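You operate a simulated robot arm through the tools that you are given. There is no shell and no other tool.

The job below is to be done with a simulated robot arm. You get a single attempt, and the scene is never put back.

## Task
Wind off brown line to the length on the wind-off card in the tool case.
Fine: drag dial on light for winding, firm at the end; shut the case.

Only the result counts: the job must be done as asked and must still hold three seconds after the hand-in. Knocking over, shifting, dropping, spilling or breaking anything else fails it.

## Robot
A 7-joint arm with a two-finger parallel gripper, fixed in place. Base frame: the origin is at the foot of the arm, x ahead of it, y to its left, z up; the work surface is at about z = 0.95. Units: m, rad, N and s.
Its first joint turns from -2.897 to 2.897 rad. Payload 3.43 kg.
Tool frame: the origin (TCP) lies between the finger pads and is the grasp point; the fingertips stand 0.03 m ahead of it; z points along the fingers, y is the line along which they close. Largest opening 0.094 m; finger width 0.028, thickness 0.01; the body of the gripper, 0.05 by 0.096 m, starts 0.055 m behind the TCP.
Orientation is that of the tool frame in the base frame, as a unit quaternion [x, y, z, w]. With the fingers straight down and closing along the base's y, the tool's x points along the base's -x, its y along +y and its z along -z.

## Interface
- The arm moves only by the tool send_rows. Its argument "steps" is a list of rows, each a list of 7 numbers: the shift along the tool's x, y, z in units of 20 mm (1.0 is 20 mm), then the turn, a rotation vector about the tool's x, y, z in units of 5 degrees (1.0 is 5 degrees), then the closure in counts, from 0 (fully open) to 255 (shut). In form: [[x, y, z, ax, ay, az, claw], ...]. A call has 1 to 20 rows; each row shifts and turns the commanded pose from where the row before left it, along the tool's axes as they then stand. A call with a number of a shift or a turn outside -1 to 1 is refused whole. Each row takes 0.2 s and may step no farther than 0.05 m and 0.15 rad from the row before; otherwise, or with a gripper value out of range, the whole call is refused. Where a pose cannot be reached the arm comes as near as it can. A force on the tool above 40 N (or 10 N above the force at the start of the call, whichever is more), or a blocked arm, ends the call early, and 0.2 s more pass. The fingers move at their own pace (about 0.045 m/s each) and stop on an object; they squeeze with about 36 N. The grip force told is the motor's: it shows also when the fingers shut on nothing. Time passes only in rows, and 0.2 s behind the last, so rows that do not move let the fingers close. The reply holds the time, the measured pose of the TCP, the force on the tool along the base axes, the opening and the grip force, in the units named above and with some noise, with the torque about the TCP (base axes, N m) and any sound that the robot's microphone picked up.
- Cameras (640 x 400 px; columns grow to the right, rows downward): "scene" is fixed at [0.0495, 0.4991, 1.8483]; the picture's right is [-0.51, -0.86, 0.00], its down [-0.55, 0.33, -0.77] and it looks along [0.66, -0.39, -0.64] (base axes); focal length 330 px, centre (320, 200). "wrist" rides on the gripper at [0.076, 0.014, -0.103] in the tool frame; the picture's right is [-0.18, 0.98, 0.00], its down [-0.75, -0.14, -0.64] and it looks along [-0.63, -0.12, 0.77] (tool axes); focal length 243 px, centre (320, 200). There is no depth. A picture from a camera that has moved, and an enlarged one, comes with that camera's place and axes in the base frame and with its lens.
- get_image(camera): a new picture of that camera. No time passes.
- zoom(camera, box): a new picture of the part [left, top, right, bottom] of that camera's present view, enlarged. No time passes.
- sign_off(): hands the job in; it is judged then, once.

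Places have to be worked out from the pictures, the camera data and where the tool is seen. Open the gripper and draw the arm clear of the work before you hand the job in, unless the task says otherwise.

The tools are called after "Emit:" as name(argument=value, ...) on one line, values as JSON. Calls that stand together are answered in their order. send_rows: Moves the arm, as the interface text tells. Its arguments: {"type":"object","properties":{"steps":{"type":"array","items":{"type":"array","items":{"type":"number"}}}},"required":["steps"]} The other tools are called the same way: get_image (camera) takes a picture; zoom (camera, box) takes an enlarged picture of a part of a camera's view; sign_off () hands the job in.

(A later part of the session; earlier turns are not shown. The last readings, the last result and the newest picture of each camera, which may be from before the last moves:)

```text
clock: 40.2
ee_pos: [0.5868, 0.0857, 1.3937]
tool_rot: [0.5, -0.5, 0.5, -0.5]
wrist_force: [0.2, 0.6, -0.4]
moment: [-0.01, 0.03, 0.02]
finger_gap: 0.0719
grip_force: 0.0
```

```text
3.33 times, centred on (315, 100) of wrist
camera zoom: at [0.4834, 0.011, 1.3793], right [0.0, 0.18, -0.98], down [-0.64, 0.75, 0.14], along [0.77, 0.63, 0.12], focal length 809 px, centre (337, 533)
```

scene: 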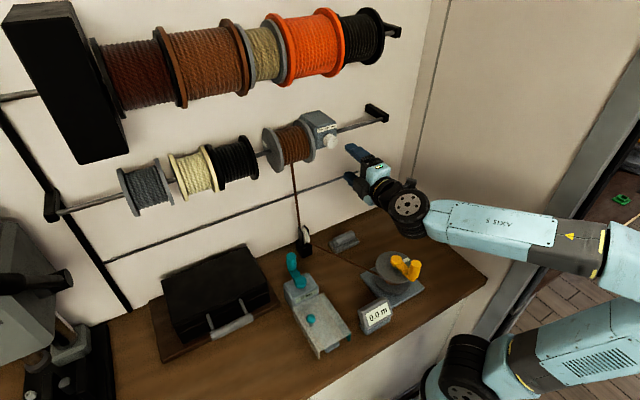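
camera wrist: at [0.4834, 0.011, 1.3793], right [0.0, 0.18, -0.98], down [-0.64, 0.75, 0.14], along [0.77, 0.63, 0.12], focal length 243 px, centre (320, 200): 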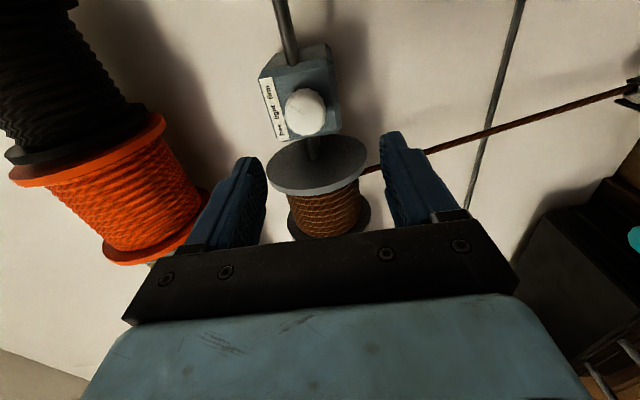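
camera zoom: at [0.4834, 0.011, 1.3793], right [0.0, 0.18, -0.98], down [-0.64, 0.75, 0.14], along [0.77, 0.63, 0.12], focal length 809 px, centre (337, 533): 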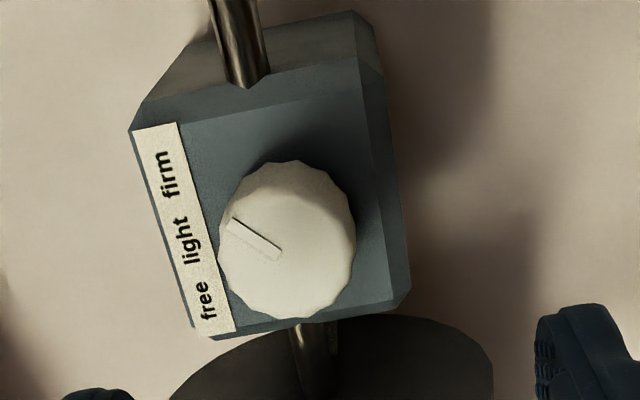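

The two wrist views put the knob face at about (0.689, 0.085, 1.4065), diameter about 37 mm, pointer 45° right of vertical. I'll centre on it and roll +45° so I can twist back to vertical, away from the reel flange.

Emit:
send_rows(steps=[[0.03, -0.64, 0, 0, 0, 0, 60], [0, 0, 0, 0, 0, 1, 60], [0, 0, 0, 0, 0, 1, 60], [0, 0, 0, 0, 0, 1, 60], [0, 0, 0, 0, 0, 1, 60], [0, 0, 0, 0, 0, 1, 60], [0, 0, 0, 0, 0, 1, 60], [0, 0, 0, 0, 0, 1, 60], [0, 0, 0, 0, 0, 1, 60], [0, 0, 0, 0, 0, 1, 60]])

Emit:
get_image(camera="wrist")

Emit:
get_image(camera="scene")

```text
clock: 42.4
ee_pos: [0.5845, 0.0842, 1.4066]
tool_rot: [-0.27, 0.654, -0.271, 0.653]
wrist_force: [-0.1, 0.7, 0.2]
moment: [0.0, -0.04, 0.0]
finger_gap: 0.0718
grip_force: 0.0
```

```text
taken
camera wrist: at [0.4825, 0.0421, 1.3436], right [0.0, 0.83, -0.56], down [-0.64, 0.43, 0.63], along [0.77, 0.36, 0.53], focal length 243 px, centre (320, 200)
```

wrist: 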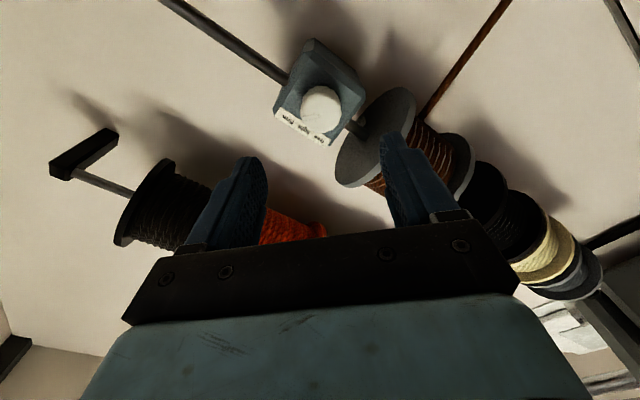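

```text
taken
```

scene: 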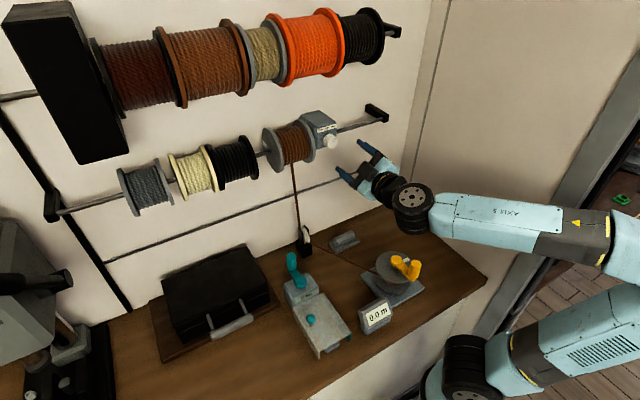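

The fingers now line up with the pointer. I'll take one more zoomed view to check the knob's centre before going in.

Emit:
zoom(camera="wrist", box=[260, 40, 380, 160])

```text
3.33 times, centred on (320, 100) of wrist
camera zoom: at [0.4825, 0.0421, 1.3436], right [0.0, 0.83, -0.56], down [-0.64, 0.43, 0.63], along [0.77, 0.36, 0.53], focal length 809 px, centre (320, 533)
```

zoom: 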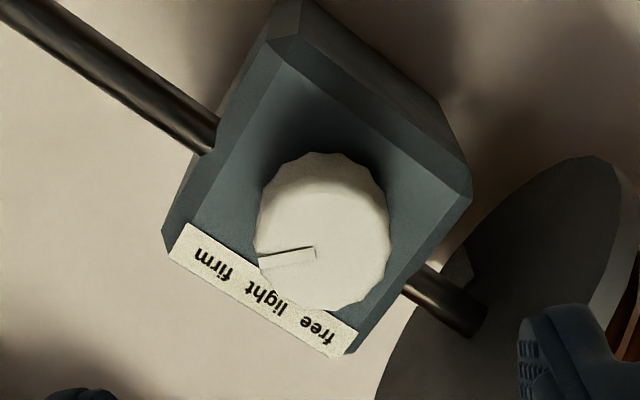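

This view confirms the knob centre at (0.689, 0.0855, 1.407). I'll advance straight in until the fingertips are just short of the box face.

Emit:
send_rows(steps=[[-0.06, 0.02, 0.8, 0, 0, 0, 60], [0, 0, 0.8, 0, 0, 0, 60], [0, 0, 0.8, 0, 0, 0, 60], [0, 0, 0.8, 0, 0, 0, 60], [0, 0, 0.5, 0, 0, 0, 60], [0, 0, 0.5, 0, 0, 0, 60], [0, 0, 0.3, 0, 0, 0, 60]])

Emit:
get_image(camera="wrist")

Emit:
zoom(camera="scene", box=[280, 90, 400, 190])

```text
clock: 44.0
ee_pos: [0.6741, 0.0855, 1.4066]
tool_rot: [-0.271, 0.654, -0.27, 0.653]
wrist_force: [0.9, 0.0, 0.2]
moment: [0.0, -0.02, 0.03]
finger_gap: 0.072
grip_force: 0.0
```

```text
taken
camera wrist: at [0.5727, 0.0427, 1.3437], right [0.0, 0.83, -0.56], down [-0.64, 0.43, 0.63], along [0.77, 0.36, 0.53], focal length 243 px, centre (320, 200)
```

wrist: 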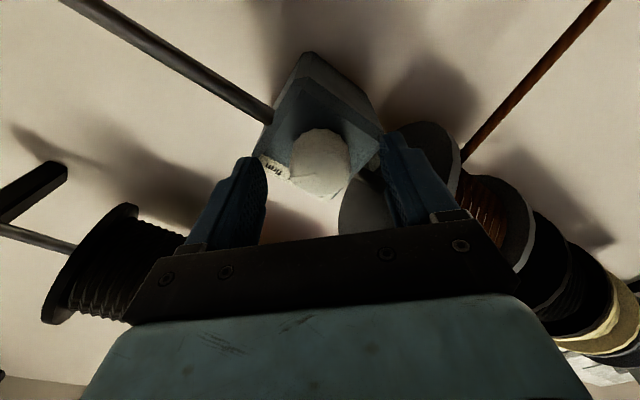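

```text
4.00 times, centred on (340, 140) of scene
camera zoom: at [0.0495, 0.4991, 1.8483], right [-0.51, -0.86, 0.0], down [-0.55, 0.33, -0.77], along [0.66, -0.39, -0.64], focal length 1319 px, centre (240, 440)
```

zoom: 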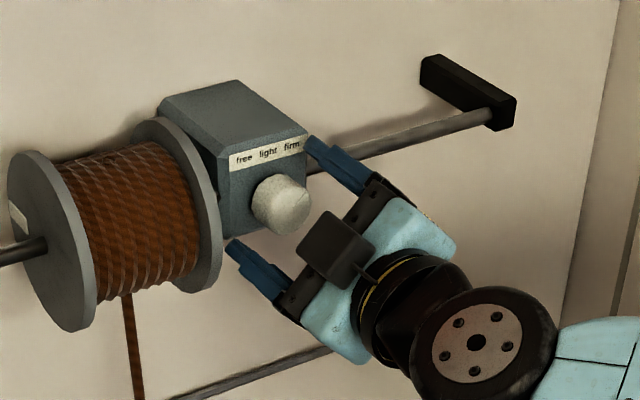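

The fingers straddle the knob with about 15 mm overlap and no contact. I close on it.

Emit:
send_rows(steps=[[0, 0, 0, 0, 0, 0, 255], [0, 0, 0, 0, 0, 0, 255], [0, 0, 0, 0, 0, 0, 255], [0, 0, 0, 0, 0, 0, 255]])

Emit:
zoom(camera="scene", box=[280, 90, 400, 190])

```text
clock: 45.0
ee_pos: [0.6757, 0.0863, 1.4074]
tool_rot: [-0.27, 0.654, -0.27, 0.653]
wrist_force: [0.0, 1.0, -4.4]
moment: [0.04, -0.06, 0.02]
finger_gap: 0.036
grip_force: 45.0
```

```text
4.00 times, centred on (340, 140) of scene
camera zoom: at [0.0495, 0.4991, 1.8483], right [-0.51, -0.86, 0.0], down [-0.55, 0.33, -0.77], along [0.66, -0.39, -0.64], focal length 1319 px, centre (240, 440)
```

zoom: 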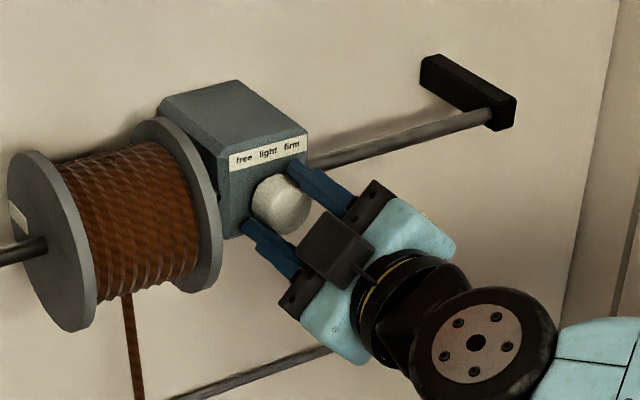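

Gripped cleanly at 36 mm with low side forces. I'll twist −45° (top toward the left) to bring the pointer to "light".

Emit:
send_rows(steps=[[0, 0, 0, 0, 0, -1, 255], [0, 0, 0, 0, 0, -1, 255], [0, 0, 0, 0, 0, -1, 255], [0, 0, 0, 0, 0, -1, 255], [0, 0, 0, 0, 0, -1, 255], [0, 0, 0, 0, 0, -1, 255], [0, 0, 0, 0, 0, -1, 255], [0, 0, 0, 0, 0, -1, 255], [0, 0, 0, 0, 0, -1, 255], [0, 0, 0, 0, 0, 0, 255]])

Emit:
zoom(camera="scene", box=[300, 100, 360, 150])

Emit:
get_image(camera="wrist")

```text
clock: 47.2
ee_pos: [0.6758, 0.0866, 1.4066]
tool_rot: [-0.501, 0.501, -0.5, 0.499]
wrist_force: [-9.3, 6.1, -26.3]
moment: [0.03, 0.15, -0.82]
finger_gap: 0.0359
grip_force: 45.4
```

```text
8.00 times, centred on (330, 125) of scene
camera zoom: at [0.0495, 0.4991, 1.8483], right [-0.51, -0.86, 0.0], down [-0.55, 0.33, -0.77], along [0.66, -0.39, -0.64], focal length 2639 px, centre (240, 800)
```

zoom: 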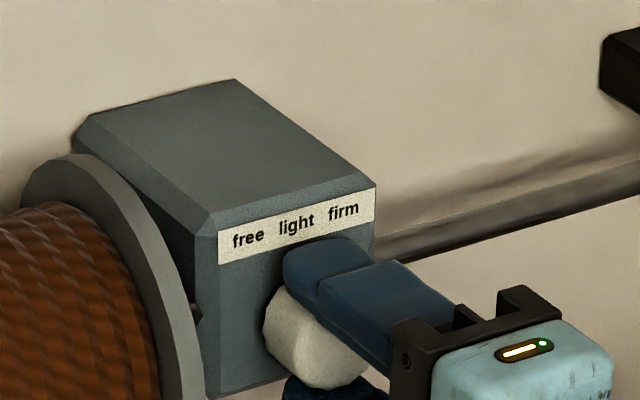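

```text
taken
camera wrist: at [0.5728, 0.011, 1.3924], right [0.0, 0.18, -0.98], down [-0.64, 0.75, 0.14], along [0.77, 0.63, 0.12], focal length 243 px, centre (320, 200)
```

wrist: 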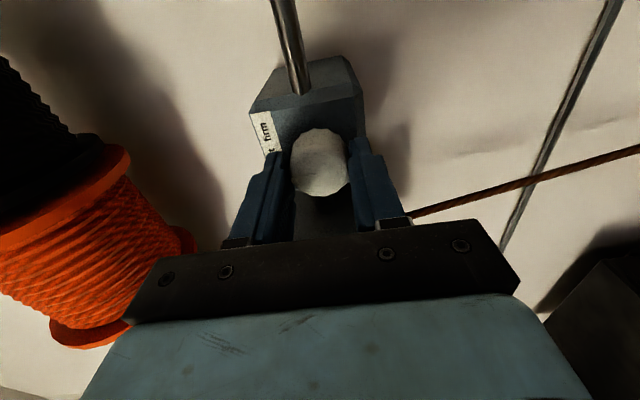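

The twist went through; a sideways load of about 26 N just means the grip is 1–2 mm off-centre. I'll check the pointer before letting go.

Emit:
zoom(camera="wrist", box=[250, 90, 390, 220])

```text
3.08 times, centred on (320, 155) of wrist
camera zoom: at [0.5728, 0.011, 1.3924], right [0.0, 0.18, -0.98], down [-0.64, 0.75, 0.14], along [0.77, 0.63, 0.12], focal length 746 px, centre (320, 338)
```

zoom: 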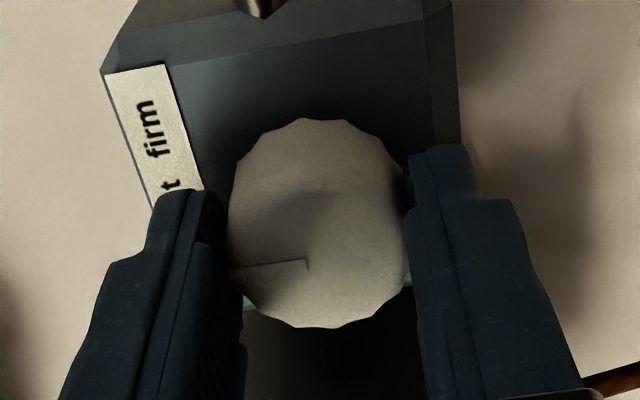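

The pointer now looks about vertical, at "light". I'll release, back off, and verify.

Emit:
send_rows(steps=[[0, 0, 0, 0, 0, 0, 60], [0, 0, 0, 0, 0, 0, 60], [0, 0, 0, 0, 0, 0, 60], [0, 0, 0, 0, 0, 0, 60], [0, 0, -0.5, 0, 0, 0, 60], [0, 0, -0.8, 0, 0, 0, 60], [0, 0, -0.8, 0, 0, 0, 60], [0, 0, -0.8, 0, 0, 0, 60], [0, 0, -0.8, 0, 0, 0, 60], [0, 0, -0.8, 0, 0, 0, 60]])

Emit:
zoom(camera="wrist", box=[255, 40, 375, 160])

Emit:
zoom(camera="scene", box=[310, 105, 350, 155])

```text
clock: 49.4
ee_pos: [0.5859, 0.0859, 1.4072]
tool_rot: [0.5, -0.5, 0.5, -0.5]
wrist_force: [0.3, -0.5, 0.2]
moment: [0.0, -0.01, -0.01]
finger_gap: 0.0722
grip_force: 0.0
```

```text
3.33 times, centred on (315, 100) of wrist
camera zoom: at [0.4831, 0.0102, 1.3934], right [0.0, 0.18, -0.98], down [-0.64, 0.75, 0.14], along [0.77, 0.63, 0.12], focal length 809 px, centre (337, 533)
```

zoom: 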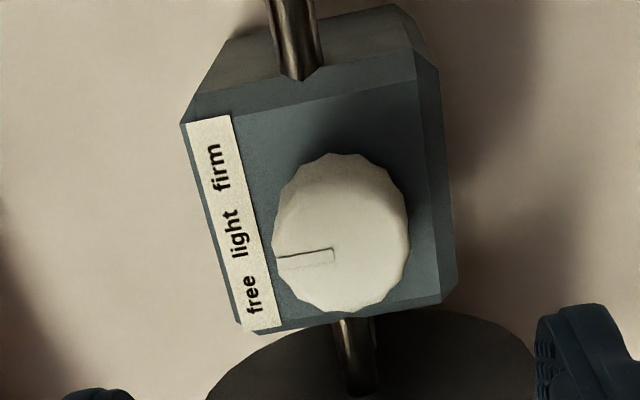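

```text
8.00 times, centred on (330, 130) of scene
camera zoom: at [0.0495, 0.4991, 1.8483], right [-0.51, -0.86, 0.0], down [-0.55, 0.33, -0.77], along [0.66, -0.39, -0.64], focal length 2639 px, centre (240, 760)
```

zoom: 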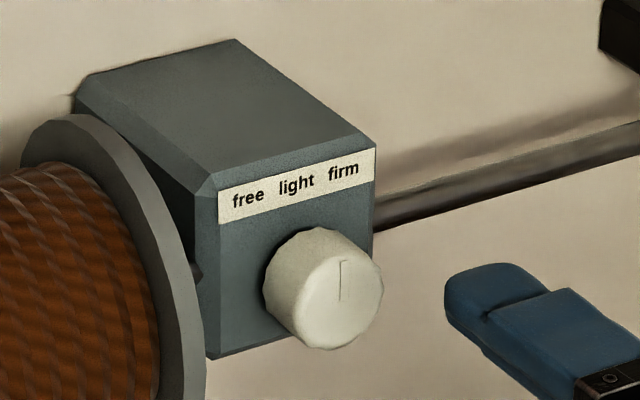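

The pointer is vertical on "light" in both views. Now for the winder: I'll back off down and away from the reels, then turn the tool to point down again to look at the yellow crank.

Emit:
send_rows(steps=[[0.5, 1, -0.5, 0, 0, 0, 60], [0.5, 1, -0.5, 0, 0, 0, 60], [0.5, 1, -0.5, 0, 0, 0, 60], [0.5, 1, -0.5, 0, 0, 0, 60], [0.5, 1, -0.5, -1, 0, 0, 60], [0, 0, 0, -1, 0, 0, 60], [0, 0, 0, -1, 0, 0, 60], [0, 0, 0, -1, 0, 0, 60], [0, 0, 0, -1, 0, 0, 60], [0, 0, 0, -1, 0, 0, 60], [0, 0, 0, -1, 0, 0, 60], [0, 0, 0, -1, 0, 0, 60], [0, 0, 0, -1, 0, 0, 60], [0, 0, 0, -1, 0, 0, 60]])

```text
clock: 52.4
ee_pos: [0.536, 0.0361, 1.3072]
tool_rot: [0.665, -0.664, 0.241, -0.242]
wrist_force: [-0.9, 0.4, 0.0]
moment: [0.03, -0.01, 0.03]
finger_gap: 0.0719
grip_force: 0.1
```

Clear of the reels and tilting down as expected. I'll finish the tilt to straight down and undo the wrist roll so the fingers close along y again.

Emit:
send_rows(steps=[[0, 0, 0, -1, 0, 0, 60], [0, 0, 0, -1, 0, 0, 60], [0, 0, 0, -1, 0, 0, 60], [0, 0, 0, -1, 0, 0, 60], [0, 0, 0, -1, 0, 0, 60], [0, 0, 0, -1, 0, 0, 60], [0, 0, 0, -1, 0, 0, 60], [0, 0, 0, -1, 0, 0, 60]])

Emit:
send_rows(steps=[[0, 0, 0, 0, 0, 1, 60], [0, 0, 0, 0, 0, 1, 60], [0, 0, 0, 0, 0, 1, 60], [0, 0, 0, 0, 0, 1, 60], [0, 0, 0, 0, 0, 1, 60], [0, 0, 0, 0, 0, 1, 60], [0, 0, 0, 0, 0, 1, 60], [0, 0, 0, 0, 0, 1, 60], [0, 0, 0, 0, 0, 1, 60], [0, 0, 0, 0, 0, 1, 60], [0, 0, 0, 0, 0, 1, 60], [0, 0, 0, 0, 0, 1, 60], [0, 0, 0, 0, 0, 1, 60], [0, 0, 0, 0, 0, 1, 60], [0, 0, 0, 0, 0, 1, 60], [0, 0, 0, 0, 0, 1, 60], [0, 0, 0, 0, 0, 1, 60], [0, 0, 0, 0, 0, 1, 60]])

Emit:
get_image(camera="wrist")

Emit:
get_image(camera="scene")

```text
clock: 54.2
ee_pos: [0.5354, 0.0362, 1.3079]
tool_rot: [0.707, -0.707, -0.001, 0.0]
wrist_force: [-0.4, 0.2, 0.6]
moment: [0.02, -0.03, -0.02]
finger_gap: 0.0716
grip_force: 0.1
```

```text
clock: 58.0
ee_pos: [0.5348, 0.0368, 1.3079]
tool_rot: [0.0, 1.0, 0.0, 0.0]
wrist_force: [0.5, -0.3, -0.8]
moment: [0.02, -0.02, -0.01]
finger_gap: 0.072
grip_force: 0.2
```

```text
taken
camera wrist: at [0.4588, 0.0515, 1.4101], right [0.19, 0.98, 0.0], down [0.75, -0.14, 0.64], along [0.63, -0.12, -0.77], focal length 243 px, centre (320, 200)
```

wrist: 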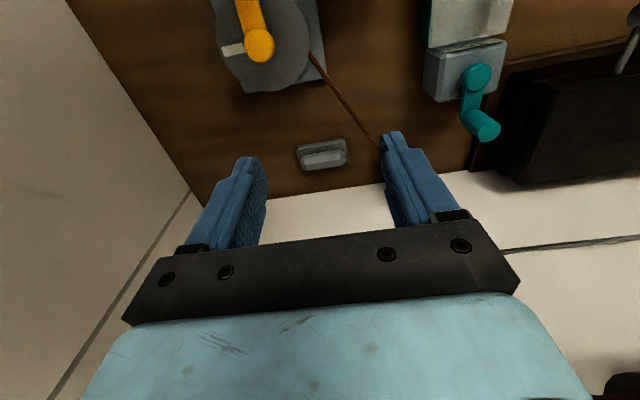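

```text
taken
```

scene: 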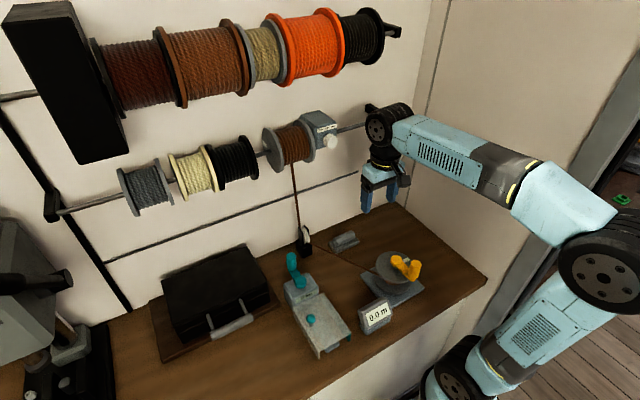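

The crank hub is near (0.49, −0.03), with its handle on the robot side. To see the whole crank, I'll move back and up over it.

Emit:
send_rows(steps=[[0.406, -0.419, -0.888, 0, 0, 0, 60], [0.406, -0.419, -0.888, 0, 0, 0, 60], [0.406, -0.419, -0.888, 0, 0, 0, 60], [0.406, -0.419, -0.888, 0, 0, 0, 60], [0.406, -0.419, -0.888, 0, 0, 0, 60], [0.406, -0.419, -0.888, 0, 0, 0, 60], [0.406, -0.419, -0.888, 0, 0, 0, 60], [0.406, -0.419, -0.888, 0, 0, 0, 60]])

Emit:
get_image(camera="wrist")

Emit:
zoom(camera="scene", box=[350, 235, 440, 335])

```text
clock: 59.8
ee_pos: [0.4717, -0.0305, 1.4489]
tool_rot: [0.0, 1.0, 0.0, 0.001]
wrist_force: [0.5, 0.3, -0.5]
moment: [0.02, 0.04, -0.01]
finger_gap: 0.0719
grip_force: 0.0
```

```text
taken
camera wrist: at [0.3939, -0.0158, 1.5523], right [0.18, 0.98, 0.0], down [0.75, -0.14, 0.64], along [0.63, -0.12, -0.77], focal length 243 px, centre (320, 200)
```

wrist: 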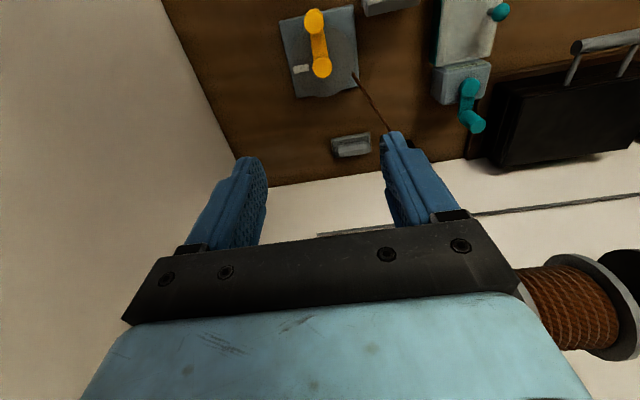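

```text
4.00 times, centred on (395, 285) of scene
camera zoom: at [0.0495, 0.4991, 1.8483], right [-0.51, -0.86, 0.0], down [-0.55, 0.33, -0.77], along [0.66, -0.39, -0.64], focal length 1319 px, centre (20, -140)
```

zoom: 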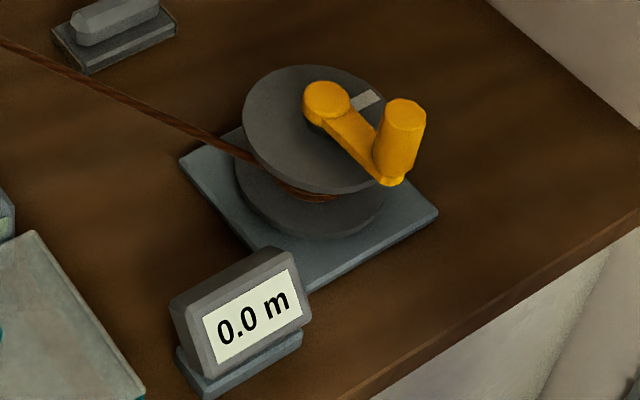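

Emit:
zoom(camera="wrist", box=[260, 0, 400, 110])

```text
3.64 times, centred on (330, 55) of wrist
camera zoom: at [0.3939, -0.0158, 1.5523], right [0.18, 0.98, 0.0], down [0.75, -0.14, 0.64], along [0.63, -0.12, -0.77], focal length 882 px, centre (284, 727)
```

zoom: 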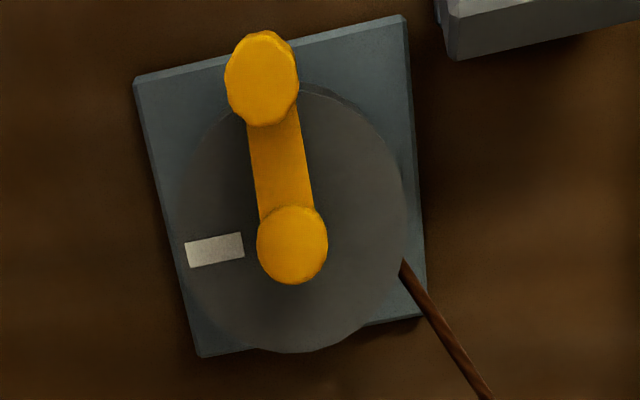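

Geometry so far: crank hub at (0.489, −0.030), handle at (0.42, −0.03) with its top at z ≈ 1.13, so a crank radius of about 69 mm. The line enters the drum on its −x/+y side, so winding on is counter-clockwise seen from above. I plan to push the handle round with closed fingers, so I'll shut them and test the reach above the near point.

Emit:
send_rows(steps=[[0.28, 0, 0.9, 0, 0, 0, 255], [0.28, 0, 0.9, 0, 0, 0, 255], [0.28, 0, 0.9, 0, 0, 0, 255], [0.28, 0, 0.9, 0, 0, 0, 255], [0.28, 0, 0.9, 0, 0, 0, 255], [0.28, 0, 0.9, 0, 0, 0, 255], [0.28, 0, 0.9, 0, 0, 0, 255], [0.28, 0, 0.9, 0, 0, 0, 255], [0.28, 0, 0.9, 0, 0, 0, 255], [0.28, 0, 0.9, 0, 0, 0, 255]])

Emit:
get_image(camera="scene")

```text
clock: 62.0
ee_pos: [0.415, -0.0306, 1.2703]
tool_rot: [0.001, 1.0, 0.0, -0.001]
wrist_force: [0.3, -0.1, -1.1]
moment: [-0.07, -0.03, -0.02]
finger_gap: 0.0
grip_force: 33.1
```

```text
taken
```

scene: 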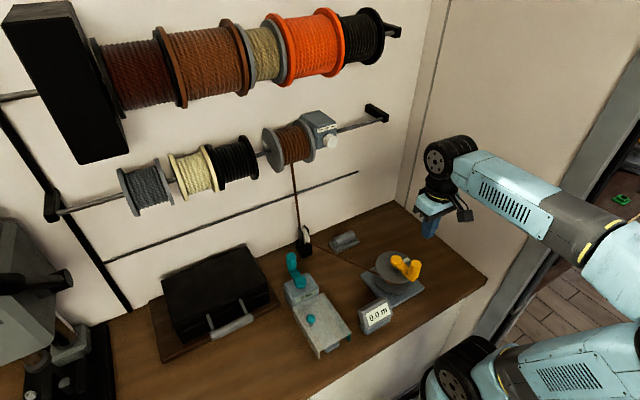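

The near point is reachable at z = 1.27 with the tool straight down. The handle will first move toward −y, so I'll shift to its +y side and descend beside it.

Emit:
send_rows(steps=[[-0.12, 1, 0, 0, 0, 0, 255], [-0.12, 1, 0, 0, 0, 0, 255], [0, 0.1, 0, 0, 0, 0, 255], [0, 0, 0.9, 0, 0, 0, 255], [0, 0, 0.9, 0, 0, 0, 255], [0, 0, 0.9, 0, 0, 0, 255], [0, 0, 0.9, 0, 0, 0, 255], [0, 0, 0.9, 0, 0, 0, 255]])

Emit:
get_image(camera="wrist")

Emit:
zoom(camera="scene", box=[340, 200, 460, 330])

```text
clock: 63.8
ee_pos: [0.4204, 0.0114, 1.1788]
tool_rot: [0.0, 1.0, 0.0, 0.001]
wrist_force: [-0.3, -0.3, -0.4]
moment: [-0.01, 0.02, 0.0]
finger_gap: 0.0001
grip_force: 33.3
```

```text
taken
camera wrist: at [0.3426, 0.0264, 1.2812], right [0.18, 0.98, 0.0], down [0.75, -0.14, 0.64], along [0.63, -0.12, -0.77], focal length 243 px, centre (320, 200)
```

wrist: 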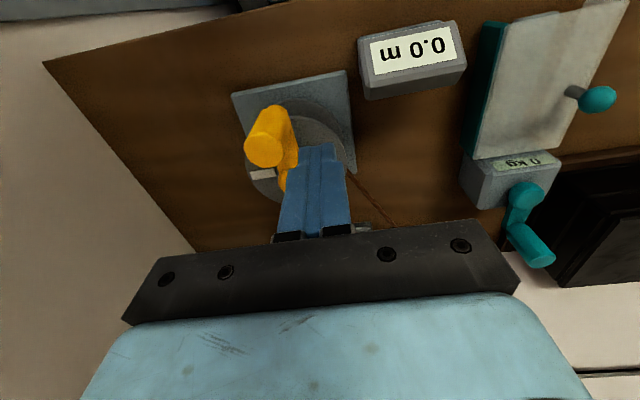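

```text
3.08 times, centred on (400, 265) of scene
camera zoom: at [0.0495, 0.4991, 1.8483], right [-0.51, -0.86, 0.0], down [-0.55, 0.33, -0.77], along [0.66, -0.39, -0.64], focal length 1015 px, centre (74, 0)
```

zoom: 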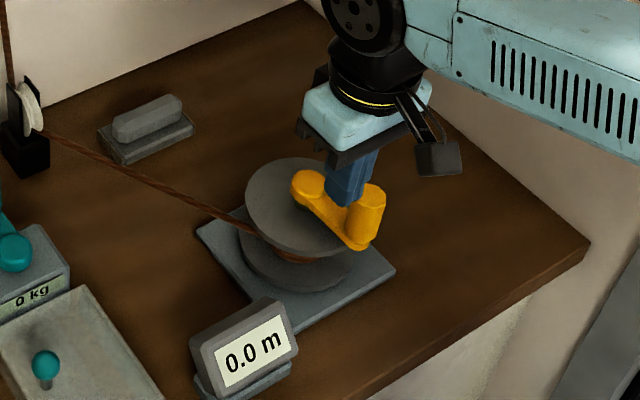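

Handle confirmed at about (0.417, −0.028), with a 15 mm gap beside the closed fingers, and the counter is readable from both cameras. I'll lower to TCP z ≈ 1.115, so the tips are at 1.085 beside the handle.

Emit:
send_rows(steps=[[0, 0, 0.8, 0, 0, 0, 255], [0, 0, 0.8, 0, 0, 0, 255], [0, 0, 0.8, 0, 0, 0, 255], [0, 0, 0.8, 0, 0, 0, 255]])

Emit:
zoom(camera="scene", box=[340, 200, 460, 330])

Emit:
get_image(camera="wrist")

```text
clock: 64.8
ee_pos: [0.4192, 0.0102, 1.1156]
tool_rot: [0.0, 1.0, 0.0, 0.0]
wrist_force: [-0.3, -0.2, 0.4]
moment: [0.02, -0.01, 0.02]
finger_gap: 0.0
grip_force: 32.7
```

```text
3.08 times, centred on (400, 265) of scene
camera zoom: at [0.0495, 0.4991, 1.8483], right [-0.51, -0.86, 0.0], down [-0.55, 0.33, -0.77], along [0.66, -0.39, -0.64], focal length 1015 px, centre (74, 0)
```

zoom: 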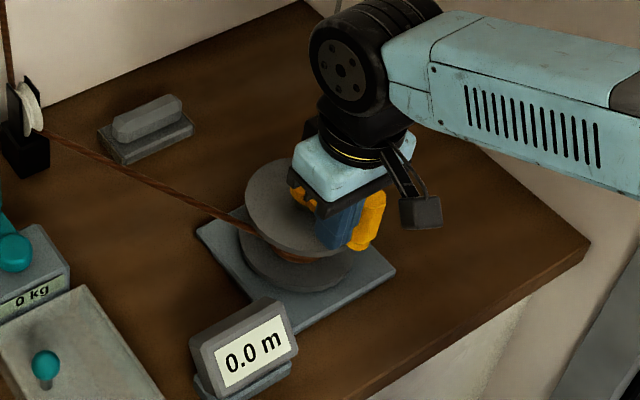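

```text
taken
camera wrist: at [0.3426, 0.025, 1.219], right [0.18, 0.98, 0.0], down [0.75, -0.14, 0.64], along [0.63, -0.12, -0.77], focal length 243 px, centre (320, 200)
```

wrist: 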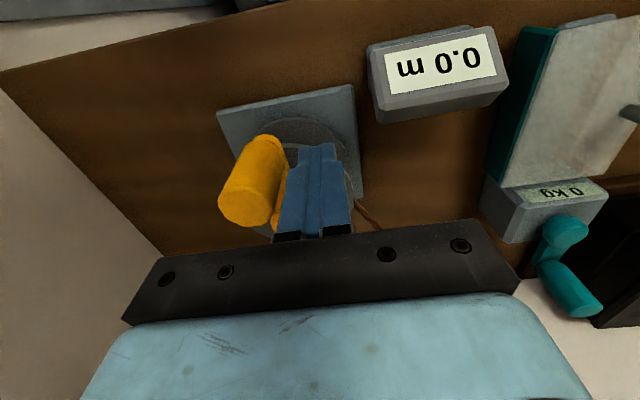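

The tool is straight down beside the handle and reaches fine. I'll push a first 60° of arc about the hub (counter-clockwise seen from above), then check that the counter rises.

Emit:
send_rows(steps=[[-0.44, -0.39, 0, 0, 0, 0, 255], [0.27, -0.67, 0, 0, 0, 0, 255], [0.125, -0.71, 0, 0, 0, 0, 255], [-0.025, -0.72, 0, 0, 0, 0, 255], [-0.175, -0.7, 0, 0, 0, 0, 255], [-0.315, -0.65, 0, 0, 0, 0, 255]])

Emit:
get_image(camera="scene")

Emit:
get_image(camera="wrist")

```text
clock: 66.2
ee_pos: [0.4305, -0.0641, 1.1157]
tool_rot: [0.0, 1.0, 0.0, -0.001]
wrist_force: [-3.1, 3.6, -0.7]
moment: [0.0, 0.06, -0.02]
finger_gap: 0.0
grip_force: 33.6
```

```text
taken
```

scene: 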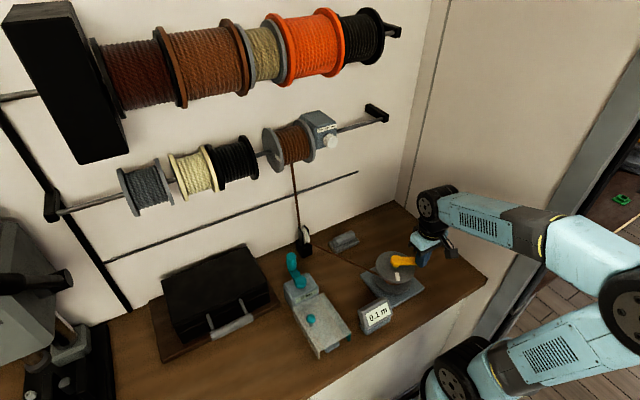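

```text
taken
camera wrist: at [0.354, -0.0498, 1.2182], right [0.18, 0.98, 0.0], down [0.75, -0.14, 0.64], along [0.63, -0.12, -0.77], focal length 243 px, centre (320, 200)
```

wrist: 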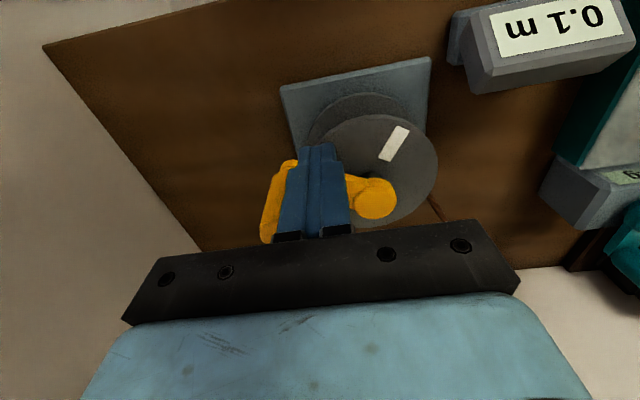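

Counting up: the display reads 0.1 m after about 56° of crank, at only about 5 N. I'll continue counter-clockwise another 120° and re-read the counter.

Emit:
send_rows(steps=[[-0.444, -0.568, 0, 0, 0, 0, 255], [-0.552, -0.464, 0, 0, 0, 0, 255], [-0.637, -0.339, 0, 0, 0, 0, 255], [-0.693, -0.199, 0, 0, 0, 0, 255], [-0.72, -0.05, 0, 0, 0, 0, 255], [-0.714, 0.1, 0, 0, 0, 0, 255], [-0.678, 0.247, 0, 0, 0, 0, 255], [-0.612, 0.382, 0, 0, 0, 0, 255]])

Emit:
zoom(camera="scene", box=[340, 220, 460, 340])

Emit:
get_image(camera="wrist")

```text
clock: 68.0
ee_pos: [0.5311, -0.0833, 1.1165]
tool_rot: [0.001, 1.0, 0.0, -0.001]
wrist_force: [-2.2, -2.5, -0.8]
moment: [0.02, -0.03, 0.01]
finger_gap: 0.0
grip_force: 32.4
```

```text
3.33 times, centred on (400, 280) of scene
camera zoom: at [0.0495, 0.4991, 1.8483], right [-0.51, -0.86, 0.0], down [-0.55, 0.33, -0.77], along [0.66, -0.39, -0.64], focal length 1099 px, centre (53, -67)
```

zoom: 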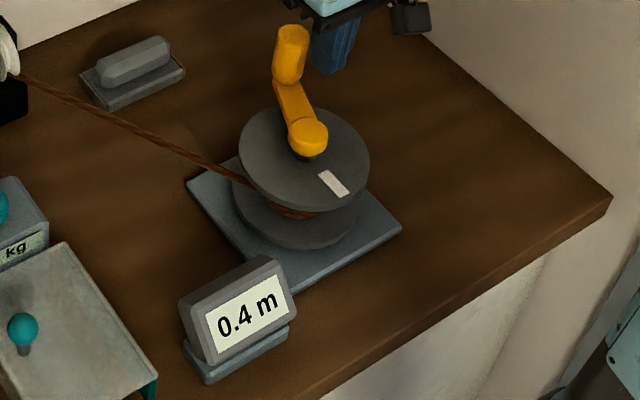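

```text
taken
camera wrist: at [0.4552, -0.0685, 1.2188], right [0.18, 0.98, 0.0], down [0.75, -0.14, 0.64], along [0.63, -0.12, -0.77], focal length 243 px, centre (320, 200)
```

wrist: 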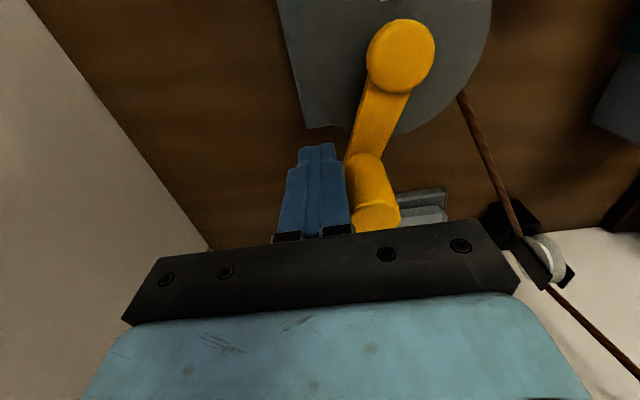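

The counter reads 0.4 m after about 152° of crank, so roughly 0.9 m per turn; the 1.2 m mark should come near 450–520° in total. I'll carry on in short steps, reading the counter each time.

Emit:
send_rows(steps=[[-0.519, 0.501, 0, 0, 0, 0, 255], [-0.403, 0.598, 0, 0, 0, 0, 255], [-0.27, 0.669, 0, 0, 0, 0, 255], [-0.125, 0.71, 0, 0, 0, 0, 255]])

Emit:
zoom(camera="scene", box=[340, 220, 460, 340])

```text
clock: 69.0
ee_pos: [0.5568, -0.0348, 1.1153]
tool_rot: [0.001, 1.0, 0.0, 0.0]
wrist_force: [-0.8, -4.6, -0.1]
moment: [-0.05, -0.01, 0.03]
finger_gap: 0.0
grip_force: 33.3
```

```text
3.33 times, centred on (400, 280) of scene
camera zoom: at [0.0495, 0.4991, 1.8483], right [-0.51, -0.86, 0.0], down [-0.55, 0.33, -0.77], along [0.66, -0.39, -0.64], focal length 1099 px, centre (53, -67)
```

zoom: 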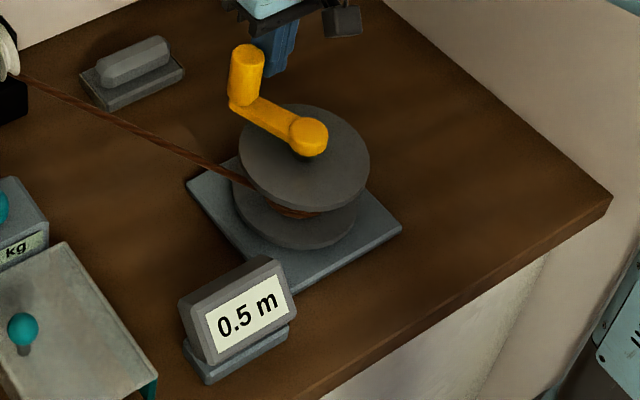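

0.5 m at about 199°. Continuing 48° more.

Emit:
send_rows(steps=[[0.025, 0.721, 0, 0, 0, 0, 255], [0.174, 0.7, 0, 0, 0, 0, 255], [0.316, 0.648, 0, 0, 0, 0, 255], [0.444, 0.568, 0, 0, 0, 0, 255]])

Emit:
zoom(camera="scene", box=[340, 220, 460, 340])

Emit:
get_image(camera="wrist")

```text
clock: 70.0
ee_pos: [0.5379, 0.0198, 1.1158]
tool_rot: [-0.001, 1.0, 0.0, 0.0]
wrist_force: [3.0, -0.7, 0.2]
moment: [-0.04, 0.0, -0.05]
finger_gap: 0.0001
grip_force: 32.9
```

```text
3.33 times, centred on (400, 280) of scene
camera zoom: at [0.0495, 0.4991, 1.8483], right [-0.51, -0.86, 0.0], down [-0.55, 0.33, -0.77], along [0.66, -0.39, -0.64], focal length 1099 px, centre (53, -67)
```

zoom: 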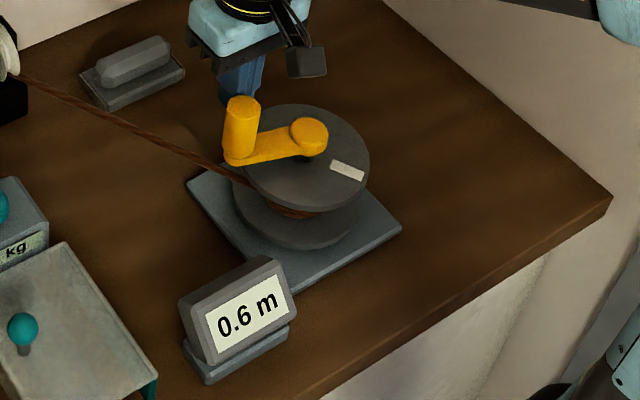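

```text
taken
camera wrist: at [0.462, 0.0348, 1.2187], right [0.18, 0.98, 0.0], down [0.75, -0.14, 0.64], along [0.63, -0.12, -0.77], focal length 243 px, centre (320, 200)
```

wrist: 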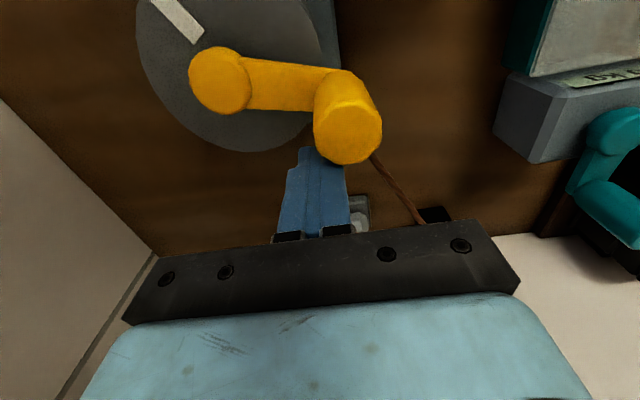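

0.6 m at about 249°, still about 3 N. Another 48°.

Emit:
send_rows(steps=[[0.552, 0.464, 0, 0, 0, 0, 255], [0.637, 0.339, 0, 0, 0, 0, 255], [0.693, 0.199, 0, 0, 0, 0, 255], [0.72, 0.05, 0, 0, 0, 0, 255]])

Emit:
zoom(camera="scene", box=[340, 220, 460, 340])

```text
clock: 71.0
ee_pos: [0.4855, 0.0393, 1.1159]
tool_rot: [0.0, 1.0, 0.0, -0.001]
wrist_force: [2.6, -1.5, 0.2]
moment: [-0.03, 0.02, 0.05]
finger_gap: 0.0001
grip_force: 32.0
```

```text
3.33 times, centred on (400, 280) of scene
camera zoom: at [0.0495, 0.4991, 1.8483], right [-0.51, -0.86, 0.0], down [-0.55, 0.33, -0.77], along [0.66, -0.39, -0.64], focal length 1099 px, centre (53, -67)
```

zoom: 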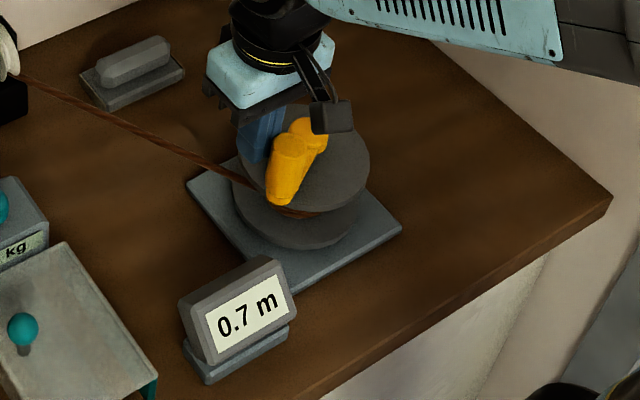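

0.7 m at about 297°. Another 48°.

Emit:
send_rows(steps=[[0.714, -0.1, 0, 0, 0, 0, 255], [0.678, -0.247, 0, 0, 0, 0, 255], [0.612, -0.382, 0, 0, 0, 0, 255], [0.519, -0.501, 0, 0, 0, 0, 255]])

Emit:
zoom(camera="scene", box=[340, 220, 460, 340])

Emit:
get_image(camera="wrist")

```text
clock: 72.0
ee_pos: [0.4333, 0.0153, 1.1163]
tool_rot: [0.0, 1.0, 0.0, -0.001]
wrist_force: [-0.9, 5.1, 1.7]
moment: [-0.05, 0.04, -0.07]
finger_gap: 0.0001
grip_force: 33.2
```

```text
3.33 times, centred on (400, 280) of scene
camera zoom: at [0.0495, 0.4991, 1.8483], right [-0.51, -0.86, 0.0], down [-0.55, 0.33, -0.77], along [0.66, -0.39, -0.64], focal length 1099 px, centre (53, -67)
```

zoom: 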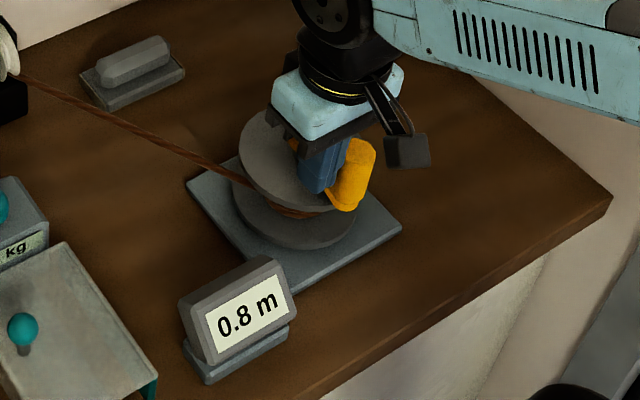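

```text
taken
camera wrist: at [0.3584, 0.0307, 1.2194], right [0.18, 0.98, 0.0], down [0.75, -0.14, 0.64], along [0.63, -0.12, -0.77], focal length 243 px, centre (320, 200)
```

wrist: 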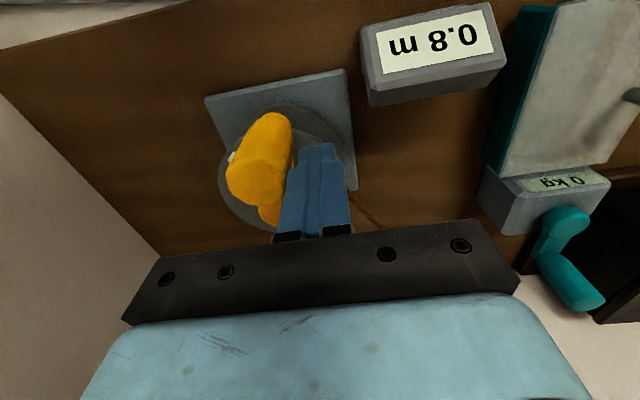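

0.8 m at about 344°. Another 48°.

Emit:
send_rows(steps=[[0.403, -0.598, 0, 0, 0, 0, 255], [0.27, -0.669, 0, 0, 0, 0, 255], [0.125, -0.71, 0, 0, 0, 0, 255], [-0.025, -0.721, 0, 0, 0, 0, 255]])

Emit:
zoom(camera="scene", box=[340, 220, 460, 340])

```text
clock: 73.0
ee_pos: [0.4197, -0.0388, 1.1161]
tool_rot: [0.001, 1.0, 0.0, -0.001]
wrist_force: [-0.9, 4.9, 1.7]
moment: [-0.07, 0.02, 0.05]
finger_gap: 0.0001
grip_force: 32.6
```

```text
3.33 times, centred on (400, 280) of scene
camera zoom: at [0.0495, 0.4991, 1.8483], right [-0.51, -0.86, 0.0], down [-0.55, 0.33, -0.77], along [0.66, -0.39, -0.64], focal length 1099 px, centre (53, -67)
```

zoom: 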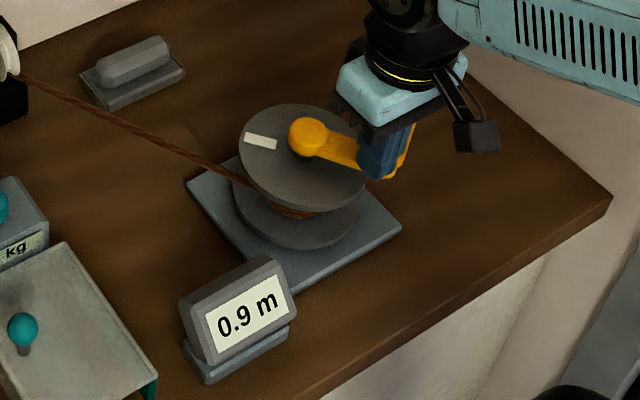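

0.9 m at about 390°. I'll use smaller steps now: 36°.

Emit:
send_rows(steps=[[-0.174, -0.7, 0, 0, 0, 0, 255], [-0.316, -0.648, 0, 0, 0, 0, 255], [-0.444, -0.568, 0, 0, 0, 0, 255]])

Emit:
zoom(camera="scene", box=[340, 220, 460, 340])

```text
clock: 73.8
ee_pos: [0.4391, -0.0783, 1.1146]
tool_rot: [0.0, 1.0, 0.0, 0.0]
wrist_force: [-1.2, 0.4, 0.0]
moment: [0.01, -0.02, 0.02]
finger_gap: 0.0
grip_force: 32.8
```

```text
3.33 times, centred on (400, 280) of scene
camera zoom: at [0.0495, 0.4991, 1.8483], right [-0.51, -0.86, 0.0], down [-0.55, 0.33, -0.77], along [0.66, -0.39, -0.64], focal length 1099 px, centre (53, -67)
```

zoom: 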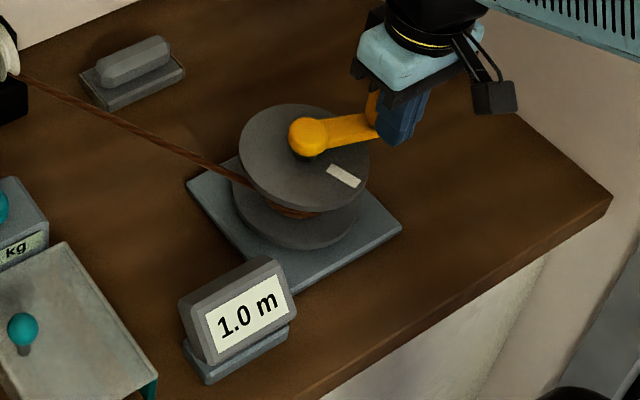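

1.0 m at about 427°. Now 24° more, then single small steps.

Emit:
send_rows(steps=[[-0.552, -0.464, 0, 0, 0, 0, 255], [-0.637, -0.339, 0, 0, 0, 0, 255]])

Emit:
zoom(camera="scene", box=[340, 220, 460, 340])

```text
clock: 74.4
ee_pos: [0.4633, -0.0923, 1.115]
tool_rot: [0.0, 1.0, 0.0, 0.0]
wrist_force: [-1.4, 0.3, 1.5]
moment: [-0.02, -0.01, 0.0]
finger_gap: 0.0
grip_force: 32.9
```

```text
3.33 times, centred on (400, 280) of scene
camera zoom: at [0.0495, 0.4991, 1.8483], right [-0.51, -0.86, 0.0], down [-0.55, 0.33, -0.77], along [0.66, -0.39, -0.64], focal length 1099 px, centre (53, -67)
```

zoom: 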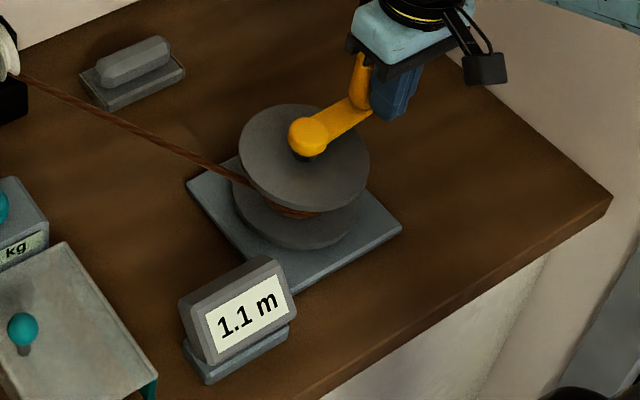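

1.1 m at about 451°. I'll step 18° in 6° rows and look again.

Emit:
send_rows(steps=[[-0.3415, -0.1176, 0, 0, 0, 0, 255], [-0.352, -0.0813, 0, 0, 0, 0, 255], [-0.3585, -0.044, 0, 0, 0, 0, 255]])

Emit:
zoom(camera="scene", box=[340, 220, 460, 340])

```text
clock: 75.2
ee_pos: [0.484, -0.0973, 1.1162]
tool_rot: [0.0, 1.0, 0.001, 0.0]
wrist_force: [-3.8, 0.7, -0.9]
moment: [-0.02, 0.0, 0.02]
finger_gap: 0.0
grip_force: 32.8
```

```text
3.33 times, centred on (400, 280) of scene
camera zoom: at [0.0495, 0.4991, 1.8483], right [-0.51, -0.86, 0.0], down [-0.55, 0.33, -0.77], along [0.66, -0.39, -0.64], focal length 1099 px, centre (53, -67)
```

zoom: 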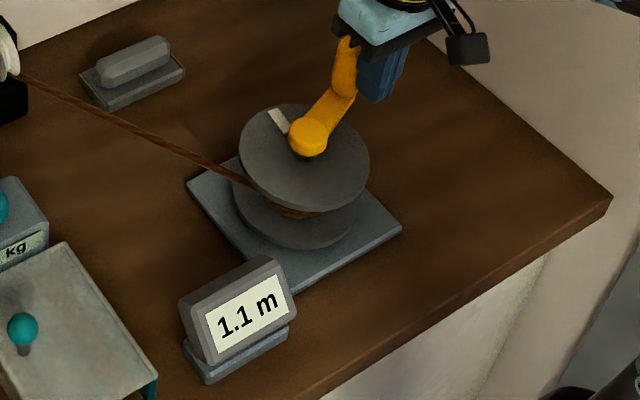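

Still 1.1 m at about 469°. One more 6° row, then read.

Emit:
send_rows(steps=[[-0.361, -0.0063, 0, 0, 0, 0, 255]])

Emit:
zoom(camera="scene", box=[340, 220, 460, 340])

```text
clock: 75.6
ee_pos: [0.4911, -0.0972, 1.1157]
tool_rot: [0.001, 1.0, 0.0, 0.0]
wrist_force: [-5.0, 0.7, 0.2]
moment: [-0.01, -0.01, 0.04]
finger_gap: 0.0
grip_force: 32.7
```

```text
3.33 times, centred on (400, 280) of scene
camera zoom: at [0.0495, 0.4991, 1.8483], right [-0.51, -0.86, 0.0], down [-0.55, 0.33, -0.77], along [0.66, -0.39, -0.64], focal length 1099 px, centre (53, -67)
```

zoom: 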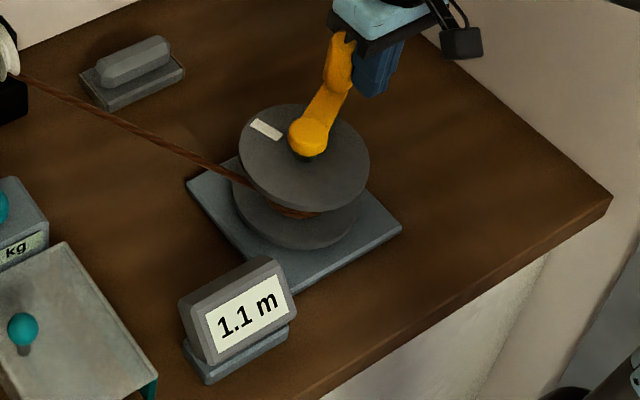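

Still 1.1 m at about 475°. Another 6°.

Emit:
send_rows(steps=[[-0.36, 0.0315, 0, 0, 0, 0, 255]])

Emit:
zoom(camera="scene", box=[340, 220, 460, 340])

```text
clock: 76.0
ee_pos: [0.4979, -0.0962, 1.1162]
tool_rot: [0.0, 1.0, 0.0, -0.001]
wrist_force: [-3.9, -1.7, -1.8]
moment: [0.01, 0.03, -0.01]
finger_gap: 0.0002
grip_force: 33.0
```

```text
3.33 times, centred on (400, 280) of scene
camera zoom: at [0.0495, 0.4991, 1.8483], right [-0.51, -0.86, 0.0], down [-0.55, 0.33, -0.77], along [0.66, -0.39, -0.64], focal length 1099 px, centre (53, -67)
```

zoom: 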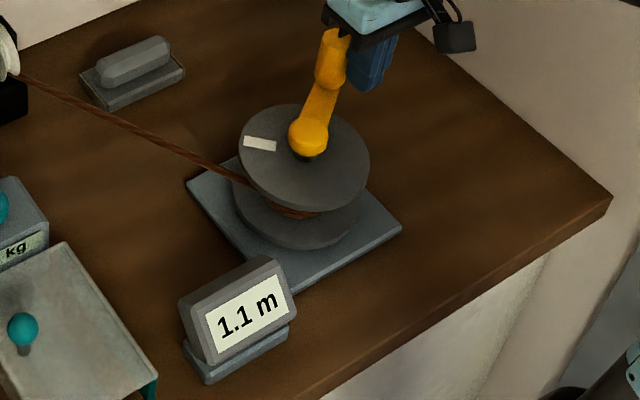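

Still 1.1 m at about 481°. Another 6°.

Emit:
send_rows(steps=[[-0.3546, 0.0689, 0, 0, 0, 0, 255]])

Emit:
zoom(camera="scene", box=[340, 220, 460, 340])

```text
clock: 76.4
ee_pos: [0.5046, -0.0958, 1.1152]
tool_rot: [0.001, 1.0, 0.001, 0.001]
wrist_force: [-4.9, -0.2, 1.1]
moment: [0.03, -0.04, 0.08]
finger_gap: 0.0
grip_force: 32.8
```

```text
3.33 times, centred on (400, 280) of scene
camera zoom: at [0.0495, 0.4991, 1.8483], right [-0.51, -0.86, 0.0], down [-0.55, 0.33, -0.77], along [0.66, -0.39, -0.64], focal length 1099 px, centre (53, -67)
```

zoom: 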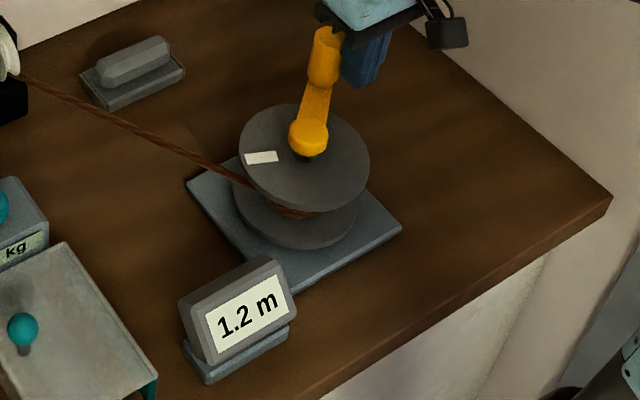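

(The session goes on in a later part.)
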